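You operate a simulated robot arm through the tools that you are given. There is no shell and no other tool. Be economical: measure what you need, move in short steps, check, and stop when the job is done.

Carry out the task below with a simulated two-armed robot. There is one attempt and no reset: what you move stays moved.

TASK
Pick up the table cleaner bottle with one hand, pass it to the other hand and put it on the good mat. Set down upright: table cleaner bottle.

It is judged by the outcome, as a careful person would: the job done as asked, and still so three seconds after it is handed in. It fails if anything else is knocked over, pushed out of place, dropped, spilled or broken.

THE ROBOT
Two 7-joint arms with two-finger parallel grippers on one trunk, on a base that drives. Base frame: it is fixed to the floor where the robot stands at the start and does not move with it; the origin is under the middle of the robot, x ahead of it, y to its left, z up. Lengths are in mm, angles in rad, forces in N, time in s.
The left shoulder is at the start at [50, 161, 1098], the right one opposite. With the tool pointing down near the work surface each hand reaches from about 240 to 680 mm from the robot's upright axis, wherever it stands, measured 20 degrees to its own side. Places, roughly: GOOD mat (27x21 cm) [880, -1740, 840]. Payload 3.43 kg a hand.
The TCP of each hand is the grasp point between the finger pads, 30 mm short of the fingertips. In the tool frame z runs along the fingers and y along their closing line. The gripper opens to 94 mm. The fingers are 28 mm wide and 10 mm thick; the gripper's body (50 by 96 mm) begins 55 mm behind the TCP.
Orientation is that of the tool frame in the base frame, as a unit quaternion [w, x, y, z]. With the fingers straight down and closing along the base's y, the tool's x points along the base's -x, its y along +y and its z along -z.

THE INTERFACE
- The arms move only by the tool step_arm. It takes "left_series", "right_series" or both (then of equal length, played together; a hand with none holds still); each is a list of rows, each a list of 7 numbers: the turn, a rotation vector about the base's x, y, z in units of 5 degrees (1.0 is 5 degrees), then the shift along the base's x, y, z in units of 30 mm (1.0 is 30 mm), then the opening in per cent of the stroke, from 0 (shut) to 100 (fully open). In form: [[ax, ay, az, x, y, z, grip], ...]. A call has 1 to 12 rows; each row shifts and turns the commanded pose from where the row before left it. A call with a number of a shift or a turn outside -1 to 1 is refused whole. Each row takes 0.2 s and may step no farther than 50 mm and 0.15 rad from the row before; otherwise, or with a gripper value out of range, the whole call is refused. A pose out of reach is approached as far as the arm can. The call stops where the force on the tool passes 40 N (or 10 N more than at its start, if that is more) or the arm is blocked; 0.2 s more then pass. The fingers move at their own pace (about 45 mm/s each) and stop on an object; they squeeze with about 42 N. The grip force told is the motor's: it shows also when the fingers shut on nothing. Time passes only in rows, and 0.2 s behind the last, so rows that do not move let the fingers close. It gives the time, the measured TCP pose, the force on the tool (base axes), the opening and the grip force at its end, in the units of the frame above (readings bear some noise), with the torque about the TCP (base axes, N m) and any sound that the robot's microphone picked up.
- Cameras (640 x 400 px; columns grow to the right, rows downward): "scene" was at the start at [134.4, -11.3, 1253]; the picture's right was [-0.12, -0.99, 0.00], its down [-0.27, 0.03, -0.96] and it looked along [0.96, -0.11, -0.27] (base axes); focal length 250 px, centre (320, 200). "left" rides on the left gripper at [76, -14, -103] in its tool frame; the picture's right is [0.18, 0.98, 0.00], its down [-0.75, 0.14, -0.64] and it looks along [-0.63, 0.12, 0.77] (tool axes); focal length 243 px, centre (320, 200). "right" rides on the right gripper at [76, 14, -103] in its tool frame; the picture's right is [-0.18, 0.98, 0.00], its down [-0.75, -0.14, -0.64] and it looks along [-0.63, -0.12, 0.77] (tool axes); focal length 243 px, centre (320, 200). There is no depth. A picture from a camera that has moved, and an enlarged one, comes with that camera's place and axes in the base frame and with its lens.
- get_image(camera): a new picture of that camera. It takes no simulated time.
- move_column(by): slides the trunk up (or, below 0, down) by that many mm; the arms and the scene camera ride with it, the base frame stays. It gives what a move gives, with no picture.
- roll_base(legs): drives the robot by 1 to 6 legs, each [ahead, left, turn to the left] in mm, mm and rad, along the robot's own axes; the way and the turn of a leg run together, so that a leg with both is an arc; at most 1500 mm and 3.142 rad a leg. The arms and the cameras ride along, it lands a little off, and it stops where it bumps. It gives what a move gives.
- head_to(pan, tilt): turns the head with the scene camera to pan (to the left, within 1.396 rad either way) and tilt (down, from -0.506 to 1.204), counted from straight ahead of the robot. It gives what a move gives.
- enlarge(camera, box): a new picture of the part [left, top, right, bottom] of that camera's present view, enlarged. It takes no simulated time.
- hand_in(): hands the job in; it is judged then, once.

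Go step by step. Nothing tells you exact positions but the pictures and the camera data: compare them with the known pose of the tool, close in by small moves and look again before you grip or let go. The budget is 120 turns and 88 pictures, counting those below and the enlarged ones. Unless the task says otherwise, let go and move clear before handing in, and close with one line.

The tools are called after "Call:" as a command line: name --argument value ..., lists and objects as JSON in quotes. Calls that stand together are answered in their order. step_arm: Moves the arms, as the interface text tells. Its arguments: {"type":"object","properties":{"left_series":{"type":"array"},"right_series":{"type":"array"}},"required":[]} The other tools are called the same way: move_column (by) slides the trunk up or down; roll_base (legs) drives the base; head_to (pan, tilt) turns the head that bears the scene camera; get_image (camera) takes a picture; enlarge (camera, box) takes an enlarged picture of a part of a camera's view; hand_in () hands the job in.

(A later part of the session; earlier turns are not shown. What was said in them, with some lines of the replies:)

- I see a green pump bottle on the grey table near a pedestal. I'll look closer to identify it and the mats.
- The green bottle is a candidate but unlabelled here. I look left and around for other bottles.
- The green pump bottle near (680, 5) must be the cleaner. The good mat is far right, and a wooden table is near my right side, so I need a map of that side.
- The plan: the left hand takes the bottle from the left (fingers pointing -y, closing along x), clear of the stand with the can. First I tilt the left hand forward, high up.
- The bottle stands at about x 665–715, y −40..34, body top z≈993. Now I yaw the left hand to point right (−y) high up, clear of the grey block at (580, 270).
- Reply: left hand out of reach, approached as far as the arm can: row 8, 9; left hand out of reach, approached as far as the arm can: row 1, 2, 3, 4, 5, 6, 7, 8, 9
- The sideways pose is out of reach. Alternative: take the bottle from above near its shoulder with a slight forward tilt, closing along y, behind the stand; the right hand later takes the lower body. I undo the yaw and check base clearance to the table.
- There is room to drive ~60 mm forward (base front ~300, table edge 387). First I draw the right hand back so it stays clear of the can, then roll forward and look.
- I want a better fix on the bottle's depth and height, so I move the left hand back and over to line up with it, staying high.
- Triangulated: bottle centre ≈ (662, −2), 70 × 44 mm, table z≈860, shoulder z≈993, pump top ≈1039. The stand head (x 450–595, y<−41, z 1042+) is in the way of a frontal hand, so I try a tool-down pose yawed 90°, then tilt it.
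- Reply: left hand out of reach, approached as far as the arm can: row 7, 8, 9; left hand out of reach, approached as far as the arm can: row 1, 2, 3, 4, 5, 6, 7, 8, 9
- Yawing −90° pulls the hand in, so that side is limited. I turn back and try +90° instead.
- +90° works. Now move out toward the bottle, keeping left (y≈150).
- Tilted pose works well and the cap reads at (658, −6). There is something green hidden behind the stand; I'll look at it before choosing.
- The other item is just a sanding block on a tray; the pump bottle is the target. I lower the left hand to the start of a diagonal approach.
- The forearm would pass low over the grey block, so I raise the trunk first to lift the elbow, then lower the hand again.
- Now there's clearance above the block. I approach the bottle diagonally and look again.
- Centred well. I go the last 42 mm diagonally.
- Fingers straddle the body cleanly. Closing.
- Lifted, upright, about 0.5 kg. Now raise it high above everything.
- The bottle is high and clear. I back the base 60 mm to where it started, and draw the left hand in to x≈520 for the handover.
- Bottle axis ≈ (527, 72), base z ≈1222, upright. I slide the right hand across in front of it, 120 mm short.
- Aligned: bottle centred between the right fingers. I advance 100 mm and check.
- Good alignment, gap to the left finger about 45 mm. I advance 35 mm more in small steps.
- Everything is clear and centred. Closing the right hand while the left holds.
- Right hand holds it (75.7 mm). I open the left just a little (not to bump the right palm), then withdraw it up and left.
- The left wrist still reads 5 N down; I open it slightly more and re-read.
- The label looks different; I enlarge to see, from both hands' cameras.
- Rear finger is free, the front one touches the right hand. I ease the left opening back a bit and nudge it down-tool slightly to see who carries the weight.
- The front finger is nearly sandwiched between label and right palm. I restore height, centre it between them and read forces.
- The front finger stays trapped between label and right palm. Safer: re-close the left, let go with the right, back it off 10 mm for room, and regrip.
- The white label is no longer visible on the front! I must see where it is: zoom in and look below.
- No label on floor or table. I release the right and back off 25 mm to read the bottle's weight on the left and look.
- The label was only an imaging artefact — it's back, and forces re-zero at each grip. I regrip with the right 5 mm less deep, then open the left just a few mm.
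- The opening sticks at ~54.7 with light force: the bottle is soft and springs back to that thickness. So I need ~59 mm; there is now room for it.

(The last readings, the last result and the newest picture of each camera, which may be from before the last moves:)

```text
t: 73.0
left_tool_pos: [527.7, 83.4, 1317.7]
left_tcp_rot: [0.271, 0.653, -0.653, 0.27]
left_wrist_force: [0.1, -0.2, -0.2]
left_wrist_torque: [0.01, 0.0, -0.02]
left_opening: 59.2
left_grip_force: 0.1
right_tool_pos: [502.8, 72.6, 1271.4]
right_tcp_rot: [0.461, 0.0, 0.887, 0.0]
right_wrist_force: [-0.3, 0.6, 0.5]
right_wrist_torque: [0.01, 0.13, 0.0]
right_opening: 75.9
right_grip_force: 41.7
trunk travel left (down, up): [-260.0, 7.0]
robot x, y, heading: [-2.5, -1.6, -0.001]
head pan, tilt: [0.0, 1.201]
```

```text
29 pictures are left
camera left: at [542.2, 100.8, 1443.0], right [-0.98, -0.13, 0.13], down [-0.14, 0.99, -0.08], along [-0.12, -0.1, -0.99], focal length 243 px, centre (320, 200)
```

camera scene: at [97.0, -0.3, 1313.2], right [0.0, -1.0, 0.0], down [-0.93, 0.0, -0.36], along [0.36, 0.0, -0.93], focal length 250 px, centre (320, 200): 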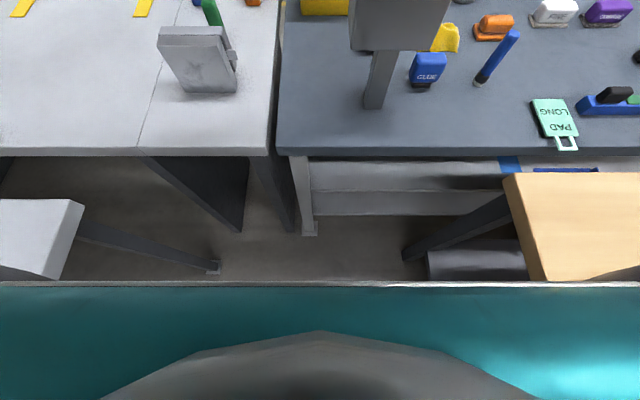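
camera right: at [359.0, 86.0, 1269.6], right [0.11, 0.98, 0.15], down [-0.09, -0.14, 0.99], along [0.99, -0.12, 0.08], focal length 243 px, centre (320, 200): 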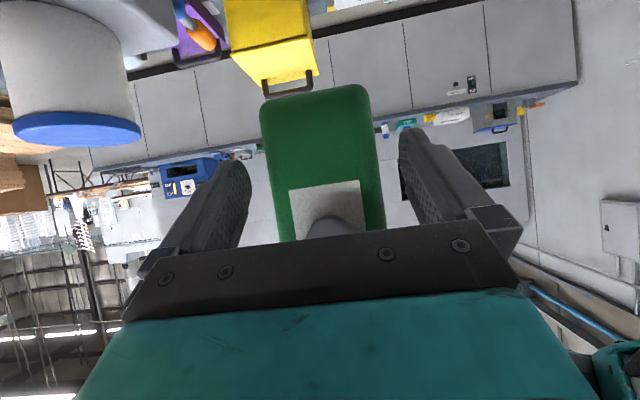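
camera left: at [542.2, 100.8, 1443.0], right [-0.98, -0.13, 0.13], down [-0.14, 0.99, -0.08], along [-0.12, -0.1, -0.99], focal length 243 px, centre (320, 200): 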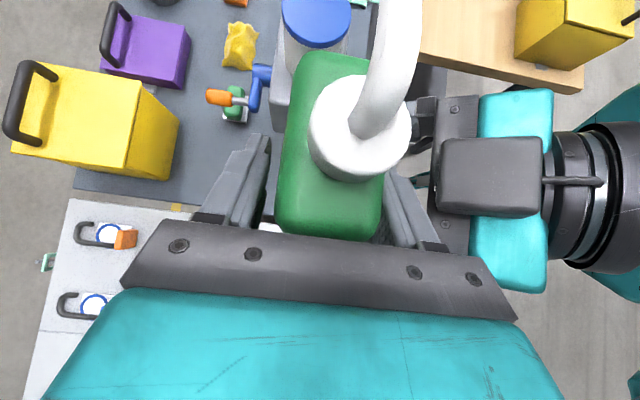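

Left is fully free now and the right holds the bottle. Withdraw the left along its finger axis.

Call:
step_arm --left_series '[[0, 0, 0, 0, 0.2, 0.2, 63], [0, 0, 0, 0, 0.3, 0.3, 63], [0, 0, 0, 0, 0.5, 0.5, 63], [0, 0, 0, 0, 0.5, 0.5, 63], [0, 0, 0, 0, 0.8, 0.8, 63], [0, 0, 0, 0, 0.9, 0.9, 63], [0, 0, 0, 0, 0.9, 0.6, 63], [0, 0, 0, 0, 0.9, 0.3, 63]]'

Call:
get_image --camera "left"

Call:
get_image --camera "right"

```text
t: 74.8
left_tool_pos: [526.4, 207.0, 1430.4]
left_tcp_rot: [0.27, 0.654, -0.652, 0.272]
left_wrist_force: [-0.3, -0.3, 0.1]
left_wrist_torque: [0.01, 0.0, 0.01]
left_opening: 59.3
left_grip_force: 0.0
left hand out of reach, approached as far as the arm can: row 8
right_tool_pos: [503.0, 72.2, 1272.7]
right_tcp_rot: [0.461, 0.0, 0.888, -0.001]
right_wrist_force: [-0.3, -0.3, -0.1]
right_wrist_torque: [0.04, 0.15, -0.04]
right_opening: 75.9
right_grip_force: 41.5
trunk travel left (down, up): [-260.0, 7.0]
robot x, y, heading: [-1.4, -2.4, -0.003]
head pan, tilt: [0.0, 1.201]
```

```text
28 pictures are left
camera left: at [541.3, 225.1, 1557.2], right [-0.98, -0.13, 0.13], down [-0.14, 0.99, -0.08], along [-0.12, -0.1, -0.99], focal length 243 px, centre (320, 200)
```

left: 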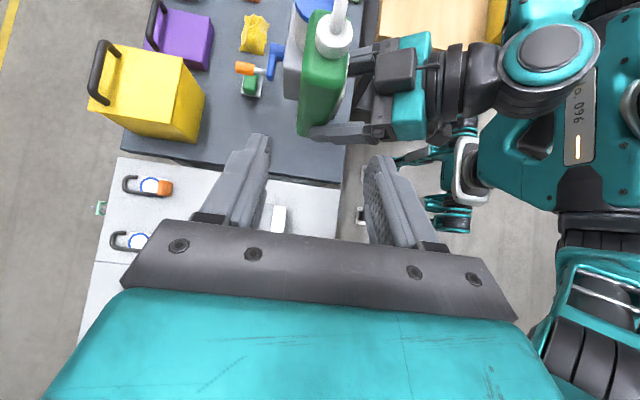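

```text
27 pictures are left
camera right: at [375.0, 85.9, 1268.4], right [0.11, 0.98, 0.15], down [-0.09, -0.14, 0.99], along [0.99, -0.12, 0.08], focal length 243 px, centre (320, 200)
```

right: 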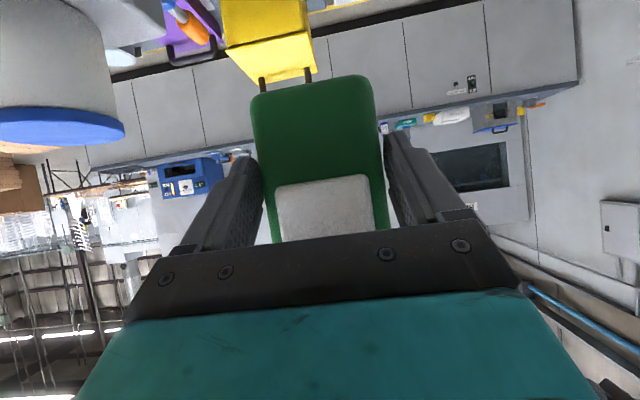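

Handover done. I tuck both arms closer in before driving.

Call:
step_arm --left_series '[[0, 0, 0, -0.8, 0, 0, 63], [0, 0, 0, -0.8, 0, 0, 63], [0, 0, 0, -0.8, 0, 0, 63], [0, 0, 0, -0.8, 0, 0, 63], [0, 0, 0, -0.8, 0, 0, 63], [0, 0, 0, 0, 0, 0, 63]]' --right_series '[[0, 0, 0, -0.5, -0.8, 0.3, 0], [0, 0, 0, -0.5, -0.8, 0.3, 0], [0, 0, 0, -0.5, -0.8, 0.3, 0], [0, 0, 0, -0.5, -0.8, 0.3, 0], [0, 0, 0, -0.5, -0.8, 0.3, 0], [0, 0, 0, -0.3, -0.8, 0.3, 0]]'

Call:
roll_base --legs '[[-80, 0, 0], [0, 0, -0.6]]'

Call:
head_to --pan -1.396 --tilt 0.3

Call:
get_image --camera "scene"

```text
t: 76.4
left_tool_pos: [408.6, 207.5, 1430.2]
left_tcp_rot: [0.271, 0.654, -0.652, 0.272]
left_wrist_force: [0.5, 0.1, -0.3]
left_wrist_torque: [-0.02, -0.02, 0.0]
left_opening: 59.3
left_grip_force: 0.1
right_tool_pos: [460.6, -97.4, 1322.8]
right_tcp_rot: [0.426, 0.081, 0.901, -0.013]
right_wrist_force: [0.2, 0.1, -5.0]
right_wrist_torque: [0.03, 0.12, 0.01]
right_opening: 75.9
right_grip_force: 42.1
trunk travel left (down, up): [-260.0, 7.0]
robot x, y, heading: [-4.5, -2.2, -0.002]
head pan, tilt: [0.0, 1.201]
stopped in row 6 (right hand): the arm was blocked; the commanded pose is now the measured one
```

```text
t: 79.1
left_tool_pos: [372.7, -65.7, 1431.8]
left_tcp_rot: [-0.339, -0.428, 0.819, -0.177]
left_wrist_force: [-0.1, -0.8, 0.5]
left_wrist_torque: [0.02, -0.02, -0.05]
left_opening: 59.2
left_grip_force: 0.1
right_tool_pos: [239.5, -346.4, 1322.1]
right_tcp_rot: [0.403, 0.351, 0.834, -0.141]
right_wrist_force: [-0.4, 1.0, -6.1]
right_wrist_torque: [0.09, 0.06, 0.0]
right_opening: 75.8
right_grip_force: 42.2
trunk travel left (down, up): [-260.0, 7.0]
robot x, y, heading: [-83.6, -3.8, -0.615]
head pan, tilt: [0.0, 1.201]
```

```text
t: 80.6
left_tool_pos: [372.2, -65.0, 1431.2]
left_tcp_rot: [-0.339, -0.427, 0.819, -0.177]
left_wrist_force: [0.4, -0.1, -0.4]
left_wrist_torque: [-0.01, 0.01, -0.01]
left_opening: 59.7
left_grip_force: 0.1
right_tool_pos: [239.0, -346.8, 1322.7]
right_tcp_rot: [0.403, 0.35, 0.834, -0.141]
right_wrist_force: [0.9, 0.7, -5.2]
right_wrist_torque: [0.11, 0.13, -0.01]
right_opening: 75.8
right_grip_force: 42.2
trunk travel left (down, up): [-260.0, 7.0]
robot x, y, heading: [-79.9, 0.3, -0.606]
head pan, tilt: [-1.396, 0.3]
```

```text
26 pictures are left
camera scene: at [-85.9, -108.3, 1385.2], right [-0.91, 0.42, 0.0], down [0.12, 0.27, -0.96], along [-0.4, -0.87, -0.3], focal length 250 px, centre (320, 200)
```

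scene: 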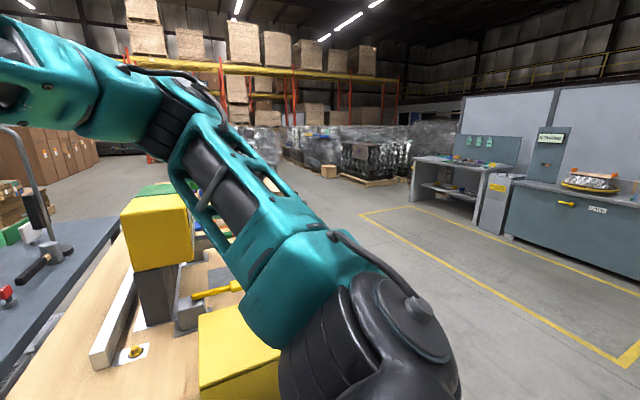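

The area behind-right is open floor. I continue turning right to see the way out past the wooden bench.

Call:
roll_base --legs '[[0, 0, -1.4]]'

Call:
head_to --pan 0.0 --tilt 0.4

Call:
get_image --camera "scene"

Call:
get_image --camera "right"

```text
t: 84.5
left_tool_pos: [-72.6, -457.7, 1431.3]
left_tcp_rot: [-0.373, 0.205, 0.901, 0.085]
left_wrist_force: [0.1, 0.7, 0.4]
left_wrist_torque: [-0.01, 0.03, 0.02]
left_opening: 59.6
left_grip_force: 0.2
right_tool_pos: [-369.8, -373.1, 1322.9]
right_tcp_rot: [0.217, 0.806, 0.409, -0.369]
right_wrist_force: [-0.6, -0.4, -5.1]
right_wrist_torque: [0.1, -0.07, -0.01]
right_opening: 76.0
right_grip_force: 42.1
trunk travel left (down, up): [-260.0, 7.0]
robot x, y, heading: [-79.6, 0.5, -2.018]
head pan, tilt: [-1.396, 0.3]
```

```text
t: 86.0
left_tool_pos: [-73.4, -458.8, 1429.3]
left_tcp_rot: [-0.374, 0.203, 0.901, 0.084]
left_wrist_force: [0.5, 0.2, 0.3]
left_wrist_torque: [-0.01, -0.01, -0.02]
left_opening: 59.0
left_grip_force: 0.0
right_tool_pos: [-370.3, -373.7, 1323.6]
right_tcp_rot: [0.217, 0.806, 0.409, -0.369]
right_wrist_force: [0.2, -0.2, -4.7]
right_wrist_torque: [0.1, -0.11, 0.0]
right_opening: 75.8
right_grip_force: 41.7
trunk travel left (down, up): [-260.0, 7.0]
robot x, y, heading: [-80.3, 1.7, -2.018]
head pan, tilt: [0.0, 0.4]
```

```text
25 pictures are left
camera scene: at [-137.3, -120.3, 1376.0], right [-0.9, 0.43, 0.0], down [0.17, 0.35, -0.92], along [-0.4, -0.83, -0.39], focal length 250 px, centre (320, 200)
```

scene: 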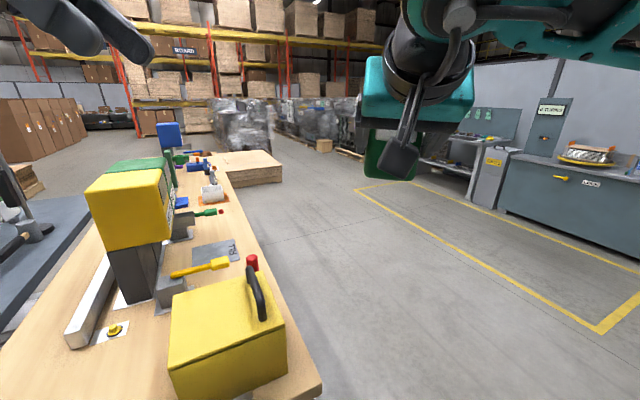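

```text
24 pictures are left
camera right: at [-285.9, -277.7, 1329.5], right [0.73, -0.65, 0.19], down [-0.14, 0.12, 0.98], along [-0.67, -0.75, -0.01], focal length 243 px, centre (320, 200)
```

right: 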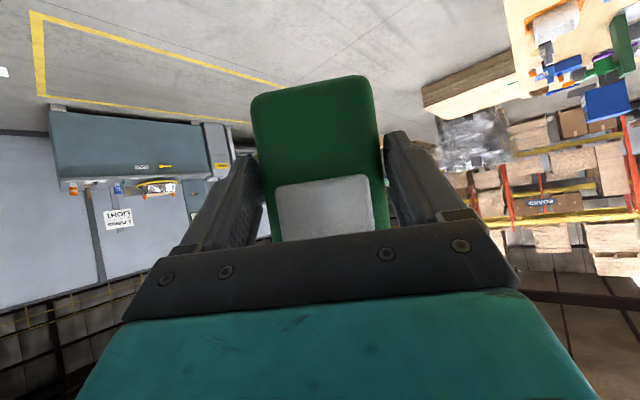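

The floor right of the bench is clear. I drive sideways out to x≈−800, then 1.4 m along −y, and look again.

Call:
roll_base --legs '[[311, -649, 0], [1263, 605, 0]]'

Call:
head_to --pan 0.9 --tilt 0.35

Call:
get_image --camera "scene"

```text
t: 98.7
left_tool_pos: [-807.5, -1828.9, 1429.9]
left_tcp_rot: [-0.373, 0.209, 0.9, 0.087]
left_wrist_force: [0.4, -0.4, -0.4]
left_wrist_torque: [0.03, 0.0, 0.01]
left_opening: 59.2
left_grip_force: 0.0
right_tool_pos: [-1103.3, -1739.4, 1322.8]
right_tcp_rot: [0.214, 0.808, 0.405, -0.37]
right_wrist_force: [-0.1, 0.3, -4.2]
right_wrist_torque: [0.13, -0.05, 0.0]
right_opening: 75.8
right_grip_force: 42.5
trunk travel left (down, up): [-260.0, 7.0]
robot x, y, heading: [-814.1, -1369.1, -2.03]
head pan, tilt: [0.0, 0.4]
```

```text
t: 99.8
left_tool_pos: [-807.3, -1827.4, 1430.3]
left_tcp_rot: [-0.373, 0.208, 0.9, 0.086]
left_wrist_force: [-0.4, -0.1, -0.1]
left_wrist_torque: [-0.01, 0.01, -0.01]
left_opening: 59.4
left_grip_force: 0.1
right_tool_pos: [-1105.0, -1739.1, 1323.0]
right_tcp_rot: [0.214, 0.808, 0.405, -0.37]
right_wrist_force: [-0.2, -0.2, -4.7]
right_wrist_torque: [0.09, -0.07, -0.01]
right_opening: 76.0
right_grip_force: 42.1
trunk travel left (down, up): [-260.0, 7.0]
robot x, y, heading: [-807.0, -1369.0, -2.029]
head pan, tilt: [0.901, 0.351]
```

```text
23 pictures are left
camera scene: at [-787.2, -1490.1, 1380.5], right [-0.9, -0.43, 0.0], down [-0.15, 0.31, -0.94], along [0.4, -0.85, -0.34], focal length 250 px, centre (320, 200)
```

scene: 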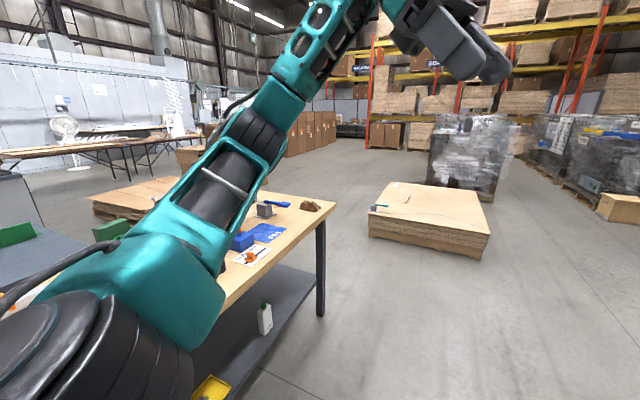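

Bench ends at y≈−2740, a pallet starts at y≈−4000, the grey table ends at y≈−1885. I drive through the gap at y≈−3350, turn to face the table end, and go to x≈900.

Call:
roll_base --legs '[[896, 443, 0], [879, 435, 0], [0, 0, -2.43]]'

Call:
head_to --pan -0.6 --tilt 0.35

Call:
get_image --camera "scene"

```text
t: 115.5
left_tool_pos: [-1110.5, -3014.6, 1430.9]
left_tcp_rot: [-0.05, 0.916, 0.12, 0.379]
left_wrist_force: [0.5, -0.5, 1.1]
left_wrist_torque: [0.03, 0.01, 0.03]
left_opening: 59.1
left_grip_force: 0.0
right_tool_pos: [-828.7, -2886.5, 1323.7]
right_tcp_rot: [-0.271, 0.662, -0.616, -0.329]
right_wrist_force: [0.0, -0.1, -5.4]
right_wrist_torque: [-0.13, 0.01, -0.05]
right_opening: 75.7
right_grip_force: 42.2
trunk travel left (down, up): [-260.0, 7.0]
robot x, y, heading: [-805.9, -3359.6, 1.827]
head pan, tilt: [0.901, 0.351]
```

```text
t: 117.1
left_tool_pos: [-1110.0, -3015.4, 1430.7]
left_tcp_rot: [-0.05, 0.916, 0.12, 0.379]
left_wrist_force: [-0.1, -0.2, -0.7]
left_wrist_torque: [-0.01, -0.02, 0.0]
left_opening: 58.9
left_grip_force: 0.2
right_tool_pos: [-829.1, -2886.5, 1322.7]
right_tcp_rot: [-0.271, 0.662, -0.615, -0.33]
right_wrist_force: [-0.4, -0.2, -5.5]
right_wrist_torque: [-0.13, 0.0, 0.01]
right_opening: 76.0
right_grip_force: 41.6
trunk travel left (down, up): [-260.0, 7.0]
robot x, y, heading: [-806.1, -3356.7, 1.83]
head pan, tilt: [-0.6, 0.351]
```

```text
22 pictures are left
camera scene: at [-784.2, -3231.9, 1380.5], right [0.94, -0.34, 0.0], down [-0.12, -0.32, -0.94], along [0.32, 0.88, -0.34], focal length 250 px, centre (320, 200)
```

scene: 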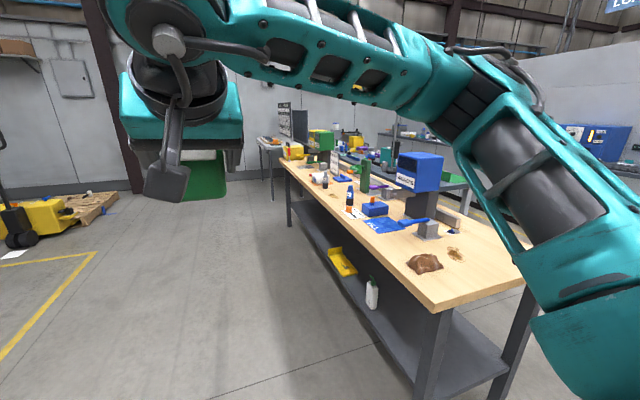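

Bench end is well clear. Now sideways to x≈900.

Call:
roll_base --legs '[[-211, -827, 0], [-211, -827, 0]]'

Call:
head_to --pan -0.25 --tilt 0.35

Call:
get_image --camera "scene"

```text
t: 132.0
left_tool_pos: [589.5, -2995.5, 1431.8]
left_tcp_rot: [-0.053, 0.915, 0.128, 0.379]
left_wrist_force: [0.0, 0.0, 0.7]
left_wrist_torque: [0.0, -0.01, 0.01]
left_opening: 59.3
left_grip_force: 0.1
right_tool_pos: [870.1, -2862.3, 1322.6]
right_tcp_rot: [-0.268, 0.668, -0.61, -0.331]
right_wrist_force: [-0.2, 0.8, -4.1]
right_wrist_torque: [-0.13, 0.0, -0.03]
right_opening: 75.7
right_grip_force: 41.8
trunk travel left (down, up): [-260.0, 7.0]
robot x, y, heading: [897.8, -3332.3, 1.843]
head pan, tilt: [-0.6, 0.351]
```

```text
t: 132.8
left_tool_pos: [590.1, -2995.7, 1431.4]
left_tcp_rot: [-0.053, 0.915, 0.127, 0.378]
left_wrist_force: [-0.5, 0.4, 0.7]
left_wrist_torque: [0.01, 0.0, 0.0]
left_opening: 59.3
left_grip_force: 0.1
right_tool_pos: [869.5, -2861.7, 1322.1]
right_tcp_rot: [-0.268, 0.669, -0.61, -0.332]
right_wrist_force: [-0.1, -1.4, -5.0]
right_wrist_torque: [-0.16, 0.01, -0.02]
right_opening: 75.8
right_grip_force: 42.4
trunk travel left (down, up): [-260.0, 7.0]
robot x, y, heading: [898.4, -3330.1, 1.849]
head pan, tilt: [-0.25, 0.351]
```

```text
21 pictures are left
camera scene: at [888.6, -3201.4, 1380.5], right [1.0, 0.02, 0.0], down [0.01, -0.34, -0.94], along [-0.02, 0.94, -0.34], focal length 250 px, centre (320, 200)
```

scene: 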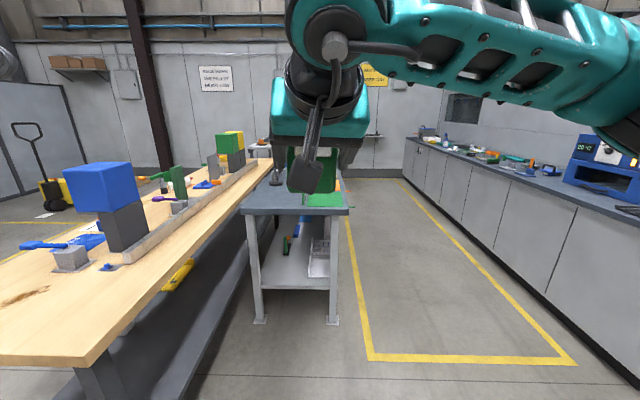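

The grey table's end is at y≈−1967 and the green mat is visible near it. I drive up to y≈−2320.

Call:
roll_base --legs '[[971, -278, 0]]'

Call:
head_to --pan -0.2 --tilt 0.65

Call:
get_image --camera "scene"

```text
t: 138.1
left_tool_pos: [598.9, -1983.9, 1430.3]
left_tcp_rot: [-0.053, 0.915, 0.127, 0.379]
left_wrist_force: [-0.8, -0.1, 0.8]
left_wrist_torque: [-0.03, 0.02, 0.06]
left_opening: 59.3
left_grip_force: 0.1
right_tool_pos: [880.5, -1851.3, 1322.8]
right_tcp_rot: [-0.269, 0.667, -0.611, -0.331]
right_wrist_force: [0.1, 0.0, -5.4]
right_wrist_torque: [-0.11, 0.0, -0.01]
right_opening: 75.9
right_grip_force: 41.7
trunk travel left (down, up): [-260.0, 7.0]
robot x, y, heading: [910.7, -2321.9, 1.842]
head pan, tilt: [-0.25, 0.351]
```

```text
t: 138.9
left_tool_pos: [600.2, -1984.6, 1430.8]
left_tcp_rot: [-0.053, 0.915, 0.127, 0.38]
left_wrist_force: [-0.4, 0.3, 0.2]
left_wrist_torque: [0.0, 0.02, -0.03]
left_opening: 59.0
left_grip_force: 0.0
right_tool_pos: [878.3, -1852.6, 1322.9]
right_tcp_rot: [-0.267, 0.668, -0.61, -0.332]
right_wrist_force: [0.6, -0.3, -4.9]
right_wrist_torque: [-0.11, -0.01, 0.0]
right_opening: 76.0
right_grip_force: 41.4
trunk travel left (down, up): [-260.0, 7.0]
robot x, y, heading: [907.7, -2321.5, 1.842]
head pan, tilt: [-0.201, 0.649]
```

```text
20 pictures are left
camera scene: at [893.7, -2197.9, 1353.5], right [1.0, 0.07, 0.0], down [0.04, -0.6, -0.8], along [-0.06, 0.79, -0.6], focal length 250 px, centre (320, 200)
```

scene: 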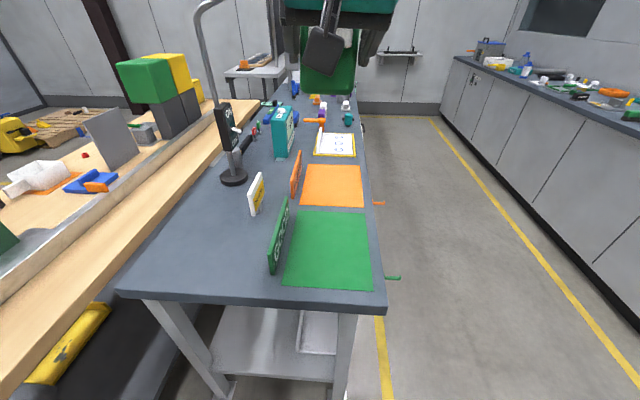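

The green mat (x 785–985, y −1880..−1613) has a sign at its left side. I check the sign text, and level the bottle (about 5° off after the earlier block) while moving over the mat.

Call:
enlarge --camera "scene" --box '[240, 150, 400, 310]'

Call:
step_arm --right_series '[[0.5, -0.22, 0, 0, 0, 0, 0], [0.485, -0.225, 0, 0, 0, 0, 0], [0, 0, 0, 0.15, 0.6, 0, 0], [0, 0, 0, 0.15, 0.6, 0, 0], [0, 0, 0, 0.15, 0.6, 0, 0], [0, 0, 0, 0.05, 0.63, 0, 0]]'

Call:
get_image --camera "right"

```text
2.50 times, centred on (320, 230) of scene
camera zoom: at [893.7, -2197.9, 1353.5], right [1.0, 0.07, 0.0], down [0.04, -0.6, -0.8], along [-0.06, 0.79, -0.6], focal length 625 px, centre (320, 125)
```

zoom: 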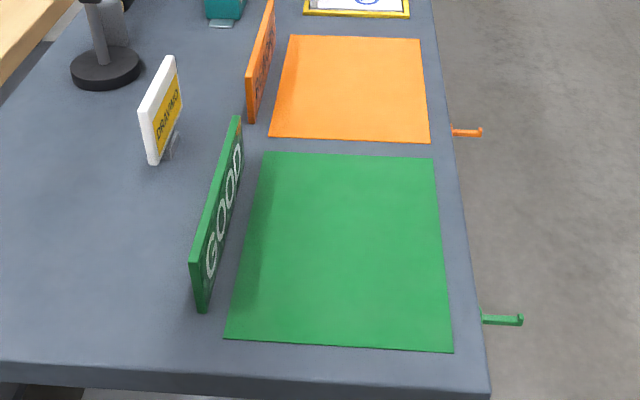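

```text
t: 140.3
left_tool_pos: [599.4, -1983.9, 1429.7]
left_tcp_rot: [-0.053, 0.915, 0.128, 0.378]
left_wrist_force: [0.6, 0.2, 0.0]
left_wrist_torque: [-0.03, -0.01, 0.0]
left_opening: 59.1
left_grip_force: 0.0
right_tool_pos: [896.4, -1778.6, 1321.7]
right_tcp_rot: [-0.309, 0.661, -0.59, -0.345]
right_wrist_force: [0.3, 0.1, -4.5]
right_wrist_torque: [-0.12, -0.01, 0.03]
right_opening: 76.0
right_grip_force: 41.6
trunk travel left (down, up): [-260.0, 7.0]
robot x, y, heading: [909.2, -2321.1, 1.844]
head pan, tilt: [-0.201, 0.649]
```

```text
18 pictures are left
camera right: at [895.5, -1908.5, 1317.3], right [-0.99, -0.01, 0.15], down [0.15, -0.08, 0.99], along [0.01, 1.0, 0.08], focal length 243 px, centre (320, 200)
```

right: 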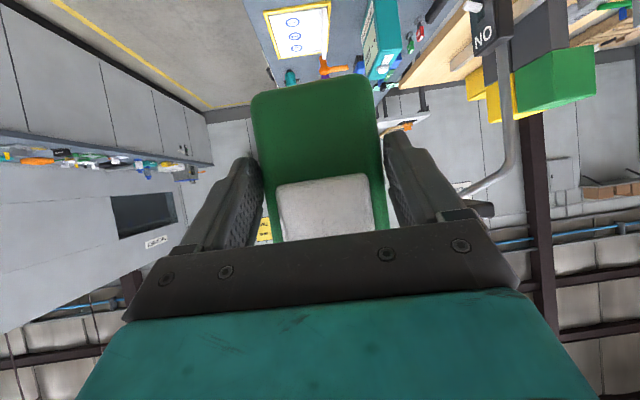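

GOOD mat confirmed, and the bottle is level. Lowering straight above the mat.

Call:
step_arm --right_series '[[0, 0, 0, 0, 0, -0.9, 0], [0, 0, 0, 0, 0, -1, 0], [0, 0, 0, 0, 0, -1, 0], [0, 0, 0, 0, 0, -1, 0], [0, 0, 0, 0, 0, -1, 0], [0, 0, 0, 0, 0, -1, 0], [0, 0, 0, 0, 0, -1, 0], [0, 0, 0, 0, 0, -1, 0], [0, 0, 0, 0, 0, -1, 0], [0, 0, 0, 0, 0, -1, 0], [0, 0, 0, 0, 0, -1, 0], [0, 0, 0, 0, 0, -0.8, 0]]'

Call:
get_image --camera "scene"

Call:
get_image --camera "right"

```text
t: 142.9
left_tool_pos: [599.2, -1984.7, 1430.2]
left_tcp_rot: [-0.053, 0.915, 0.127, 0.38]
left_wrist_force: [-0.6, -0.8, -0.3]
left_wrist_torque: [0.03, -0.05, 0.04]
left_opening: 59.1
left_grip_force: 0.0
right_tool_pos: [895.2, -1780.4, 970.9]
right_tcp_rot: [-0.309, 0.662, -0.589, -0.345]
right_wrist_force: [-0.1, -0.5, -5.2]
right_wrist_torque: [-0.12, -0.06, -0.05]
right_opening: 76.0
right_grip_force: 41.8
trunk travel left (down, up): [-260.0, 7.0]
robot x, y, heading: [906.6, -2322.2, 1.84]
head pan, tilt: [-0.201, 0.649]
```

```text
17 pictures are left
camera scene: at [893.6, -2197.6, 1353.5], right [1.0, 0.07, 0.0], down [0.04, -0.6, -0.8], along [-0.06, 0.79, -0.61], focal length 250 px, centre (320, 200)
```

scene: 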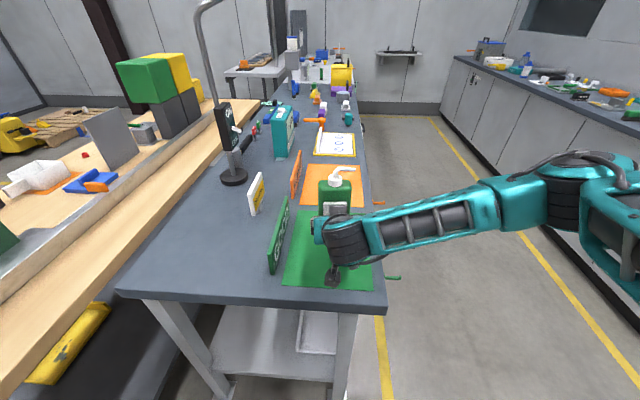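

```text
16 pictures are left
camera right: at [894.8, -1909.0, 966.2], right [-0.99, -0.01, 0.15], down [0.15, -0.08, 0.99], along [0.01, 1.0, 0.08], focal length 243 px, centre (320, 200)
```

right: 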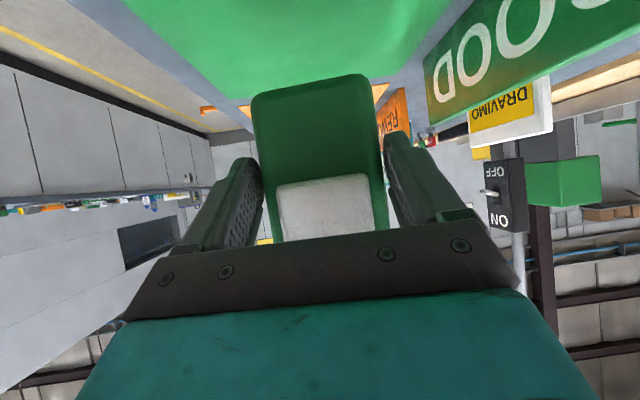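

Lowering on toward contact: 45 mm, then small steps.

Call:
step_arm --right_series '[[0, 0, 0, 0, 0, -0.6, 0], [0, 0, 0, 0, 0, -0.5, 0], [0, 0, 0, 0, 0, -0.3, 0], [0, 0, 0, 0, 0, 0, 0]]'

Call:
enlarge --camera "right" --box '[180, 0, 460, 175]'

```text
t: 143.9
left_tool_pos: [599.5, -1984.4, 1430.7]
left_tcp_rot: [-0.053, 0.915, 0.127, 0.379]
left_wrist_force: [-0.2, 0.4, 0.2]
left_wrist_torque: [0.01, 0.01, 0.02]
left_opening: 59.1
left_grip_force: 0.1
right_tool_pos: [893.8, -1779.0, 929.3]
right_tcp_rot: [-0.308, 0.662, -0.59, -0.345]
right_wrist_force: [0.5, -0.1, -4.7]
right_wrist_torque: [-0.14, -0.02, 0.01]
right_opening: 75.7
right_grip_force: 41.5
trunk travel left (down, up): [-260.0, 7.0]
robot x, y, heading: [909.0, -2322.3, 1.848]
head pan, tilt: [-0.201, 0.649]
```

```text
2.29 times, centred on (320, 88) of right
camera zoom: at [894.3, -1908.7, 924.5], right [-0.99, -0.01, 0.15], down [0.15, -0.08, 0.99], along [0.01, 1.0, 0.08], focal length 555 px, centre (320, 457)
```

zoom: 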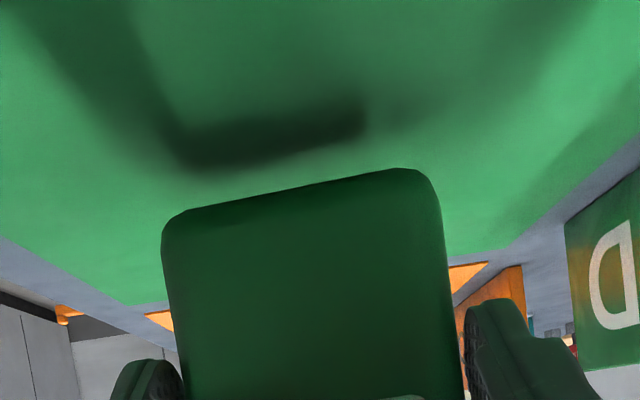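

Just above the mat. Small steps down now.

Call:
step_arm --right_series '[[0, 0, 0, 0, 0, -0.1, 0], [0, 0, 0, 0, 0, -0.1, 0], [0, 0, 0, 0, 0, -0.1, 0], [0, 0, 0, 0, 0, -0.1, 0], [0, 0, 0, 0, 0, 0, 0]]'

```text
t: 145.1
left_tool_pos: [600.2, -1984.1, 1431.1]
left_tcp_rot: [-0.052, 0.915, 0.127, 0.379]
left_wrist_force: [0.5, -0.1, 0.3]
left_wrist_torque: [0.02, -0.04, -0.02]
left_opening: 59.4
left_grip_force: 0.0
right_tool_pos: [894.9, -1779.4, 917.0]
right_tcp_rot: [-0.308, 0.662, -0.59, -0.346]
right_wrist_force: [-0.7, 0.2, -5.4]
right_wrist_torque: [-0.14, 0.05, 0.02]
right_opening: 76.0
right_grip_force: 41.9
trunk travel left (down, up): [-260.0, 7.0]
robot x, y, heading: [910.5, -2320.8, 1.842]
head pan, tilt: [-0.201, 0.649]
```

Call:
step_arm --right_series '[[0, 0, 0, 0, 0, -0.07, 0], [0, 0, 0, 0, 0, -0.07, 0], [0, 0, 0, 0, 0, -0.07, 0]]'

Call:
enlarge --camera "right" --box '[180, 0, 460, 175]'

```text
t: 145.9
left_tool_pos: [600.4, -1984.9, 1430.5]
left_tcp_rot: [-0.053, 0.915, 0.128, 0.379]
left_wrist_force: [0.1, -0.3, 0.2]
left_wrist_torque: [-0.02, 0.03, 0.0]
left_opening: 59.2
left_grip_force: 0.1
right_tool_pos: [895.7, -1779.1, 909.6]
right_tcp_rot: [-0.308, 0.662, -0.591, -0.344]
right_wrist_force: [-0.4, 0.9, -5.1]
right_wrist_torque: [-0.13, -0.02, 0.04]
right_opening: 75.8
right_grip_force: 42.0
trunk travel left (down, up): [-260.0, 7.0]
robot x, y, heading: [909.2, -2323.1, 1.846]
head pan, tilt: [-0.201, 0.649]
```

```text
2.29 times, centred on (320, 88) of right
camera zoom: at [894.7, -1908.5, 906.4], right [-0.99, -0.01, 0.15], down [0.15, -0.08, 0.99], along [0.01, 1.0, 0.08], focal length 555 px, centre (320, 457)
```

zoom: 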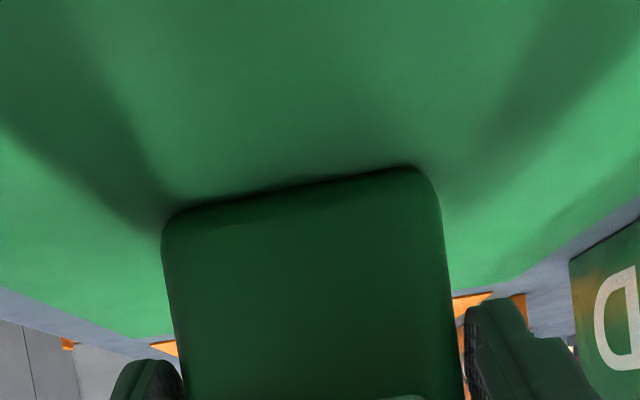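

Nearly touching, by the shadow. A couple more millimetres until the force shows contact.

Call:
step_arm --right_series '[[0, 0, 0, 0, 0, -0.05, 0], [0, 0, 0, 0, 0, -0.05, 0], [0, 0, 0, 0, 0, 0, 0]]'

```text
t: 146.7
left_tool_pos: [600.2, -1985.5, 1430.8]
left_tcp_rot: [-0.053, 0.916, 0.127, 0.378]
left_wrist_force: [0.0, -0.3, 0.0]
left_wrist_torque: [-0.01, 0.01, 0.0]
left_opening: 59.0
left_grip_force: 0.1
right_tool_pos: [894.9, -1779.0, 909.5]
right_tcp_rot: [-0.309, 0.661, -0.589, -0.348]
right_wrist_force: [1.8, -1.3, 8.7]
right_wrist_torque: [0.38, 0.1, -0.09]
right_opening: 75.9
right_grip_force: 42.2
trunk travel left (down, up): [-260.0, 7.0]
robot x, y, heading: [910.5, -2319.8, 1.842]
head pan, tilt: [-0.201, 0.649]
```

Contact (+14 N). Ease up 1 mm and open.

Call:
step_arm --right_series '[[0, 0, 0, 0, 0, 0.03, 0], [0, 0, 0, 0, 0, 0, 100], [0, 0, 0, 0, 0, 0, 100], [0, 0, 0, 0, 0, 0, 100], [0, 0, 0, 0, 0, 0, 100]]'

Call:
get_image --camera "right"

Call:
get_image --camera "scene"

```text
t: 147.9
left_tool_pos: [599.9, -1984.5, 1430.4]
left_tcp_rot: [-0.052, 0.915, 0.127, 0.379]
left_wrist_force: [0.3, 0.4, 0.4]
left_wrist_torque: [0.01, -0.02, -0.02]
left_opening: 59.1
left_grip_force: 0.2
right_tool_pos: [893.9, -1779.5, 910.1]
right_tcp_rot: [-0.308, 0.662, -0.589, -0.346]
right_wrist_force: [-0.3, 0.6, 0.7]
right_wrist_torque: [0.0, -0.01, -0.01]
right_opening: 94.2
right_grip_force: 0.0
trunk travel left (down, up): [-260.0, 7.0]
robot x, y, heading: [910.8, -2322.7, 1.849]
head pan, tilt: [-0.201, 0.649]
```

```text
13 pictures are left
camera right: at [894.4, -1908.9, 905.0], right [-0.99, -0.01, 0.15], down [0.15, -0.08, 0.99], along [0.01, 1.0, 0.08], focal length 243 px, centre (320, 200)
```

right: 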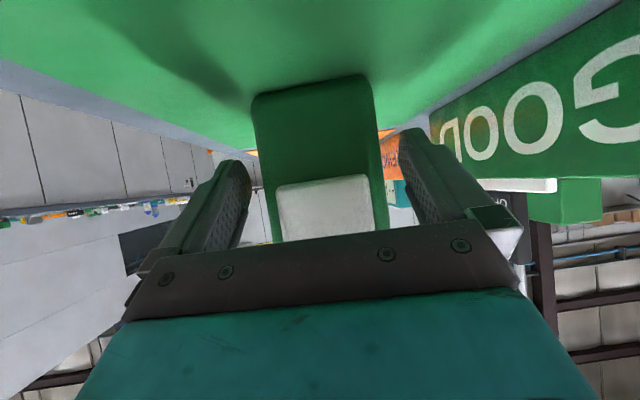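

```text
12 pictures are left
camera scene: at [893.7, -2198.2, 1353.5], right [1.0, 0.07, 0.0], down [0.04, -0.6, -0.8], along [-0.06, 0.79, -0.6], focal length 250 px, centre (320, 200)
```

scene: 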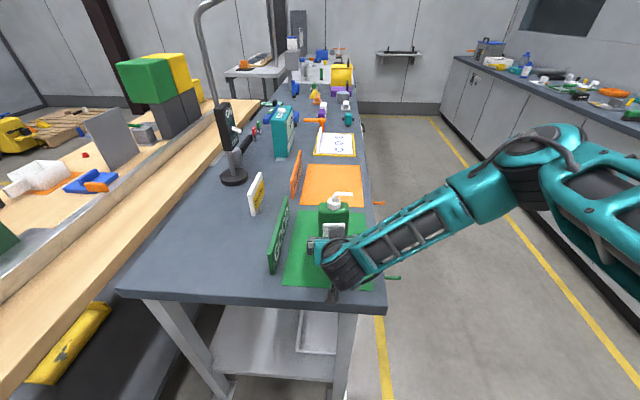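

Released and standing. Withdraw straight back along the hand's heading, then up.

Call:
step_arm --right_series '[[0, 0, 0, 0.04, -0.35, 0, 100], [0, 0, 0, 0.07, -0.6, 0, 100], [0, 0, 0, 0.09, -0.8, 0, 100], [0, 0, 0, 0.09, -0.8, 0, 100], [0, 0, 0, 0.09, -0.8, 0.2, 100], [0, 0, 0, 0, -0.3, 0.9, 100], [0, 0, 0, 0, 0, 1, 100], [0, 0, 0, 0, 0, 1, 100], [0, 0, 0, 0, 0, 1, 100], [0, 0, 0, 0, 0, 1, 100], [0, 0, 0, 0, 0, 1, 100]]'

Call:
enlarge --camera "scene" --box '[240, 150, 400, 310]'

```text
t: 150.3
left_tool_pos: [599.9, -1985.5, 1431.9]
left_tcp_rot: [-0.052, 0.915, 0.126, 0.379]
left_wrist_force: [0.3, -0.6, -0.4]
left_wrist_torque: [0.02, 0.02, -0.03]
left_opening: 59.2
left_grip_force: 0.1
right_tool_pos: [908.7, -1890.4, 1091.1]
right_tcp_rot: [-0.308, 0.662, -0.59, -0.345]
right_wrist_force: [-0.1, -0.3, 0.2]
right_wrist_torque: [-0.01, 0.01, -0.05]
right_opening: 93.7
right_grip_force: 0.1
trunk travel left (down, up): [-260.0, 7.0]
robot x, y, heading: [908.5, -2321.9, 1.848]
head pan, tilt: [-0.201, 0.649]
```

```text
2.50 times, centred on (320, 230) of scene
camera zoom: at [893.8, -2198.5, 1353.5], right [1.0, 0.07, 0.0], down [0.04, -0.6, -0.8], along [-0.06, 0.79, -0.6], focal length 625 px, centre (320, 125)
```

zoom: 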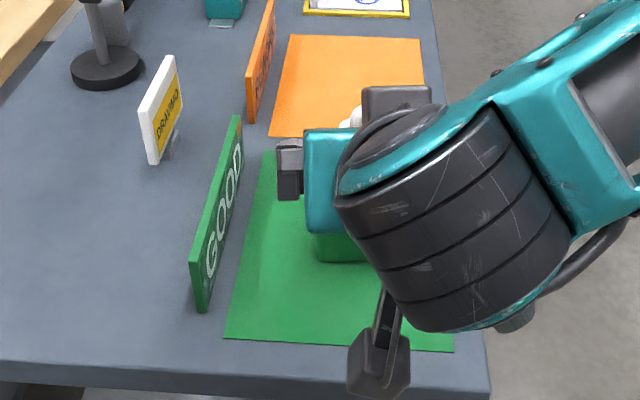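

The bottle is on the mat behind my hand. I lift higher out of the way and verify.

Call:
step_arm --right_series '[[0, 0, 0, 0, 0, 1, 100], [0, 0, 0, 0, 0, 1, 100], [0, 0, 0, 0, 0, 1, 100], [0, 0, 0, 0, 0, 1, 100], [0, 0, 0, 0, 0, 1, 100], [0, 0, 0, 0, 0, 1, 100], [0, 0, 0, 0, 0, 1, 100]]'

Call:
enlarge --camera "scene" --box '[240, 150, 400, 310]'

```text
t: 151.9
left_tool_pos: [598.5, -1984.6, 1430.2]
left_tcp_rot: [-0.052, 0.915, 0.126, 0.379]
left_wrist_force: [0.3, -0.1, 0.6]
left_wrist_torque: [-0.02, -0.01, -0.03]
left_opening: 59.1
left_grip_force: 0.1
right_tool_pos: [905.5, -1888.8, 1303.1]
right_tcp_rot: [-0.309, 0.661, -0.59, -0.344]
right_wrist_force: [0.3, 0.4, -0.6]
right_wrist_torque: [-0.02, 0.0, 0.0]
right_opening: 93.8
right_grip_force: 0.1
trunk travel left (down, up): [-260.0, 7.0]
robot x, y, heading: [906.3, -2324.5, 1.841]
head pan, tilt: [-0.201, 0.649]
```

```text
2.50 times, centred on (320, 230) of scene
camera zoom: at [893.6, -2198.5, 1353.5], right [1.0, 0.07, 0.0], down [0.04, -0.6, -0.8], along [-0.06, 0.79, -0.6], focal length 625 px, centre (320, 125)
```

zoom: 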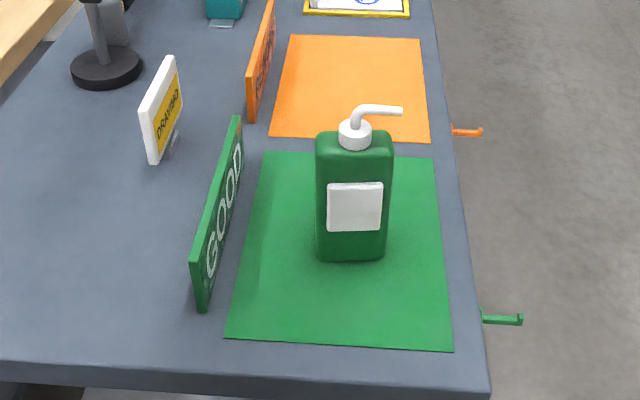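

The bottle stands upright near the middle of the GOOD mat, nothing else is disturbed, and both hands are clear. Handing in.

Call:
hand_in

```text
The job is handed in.
```

The table cleaner bottle was picked up with the left hand, passed to the right, and is standing upright on the GOOD mat; both hands are clear and I saw nothing else disturbed.
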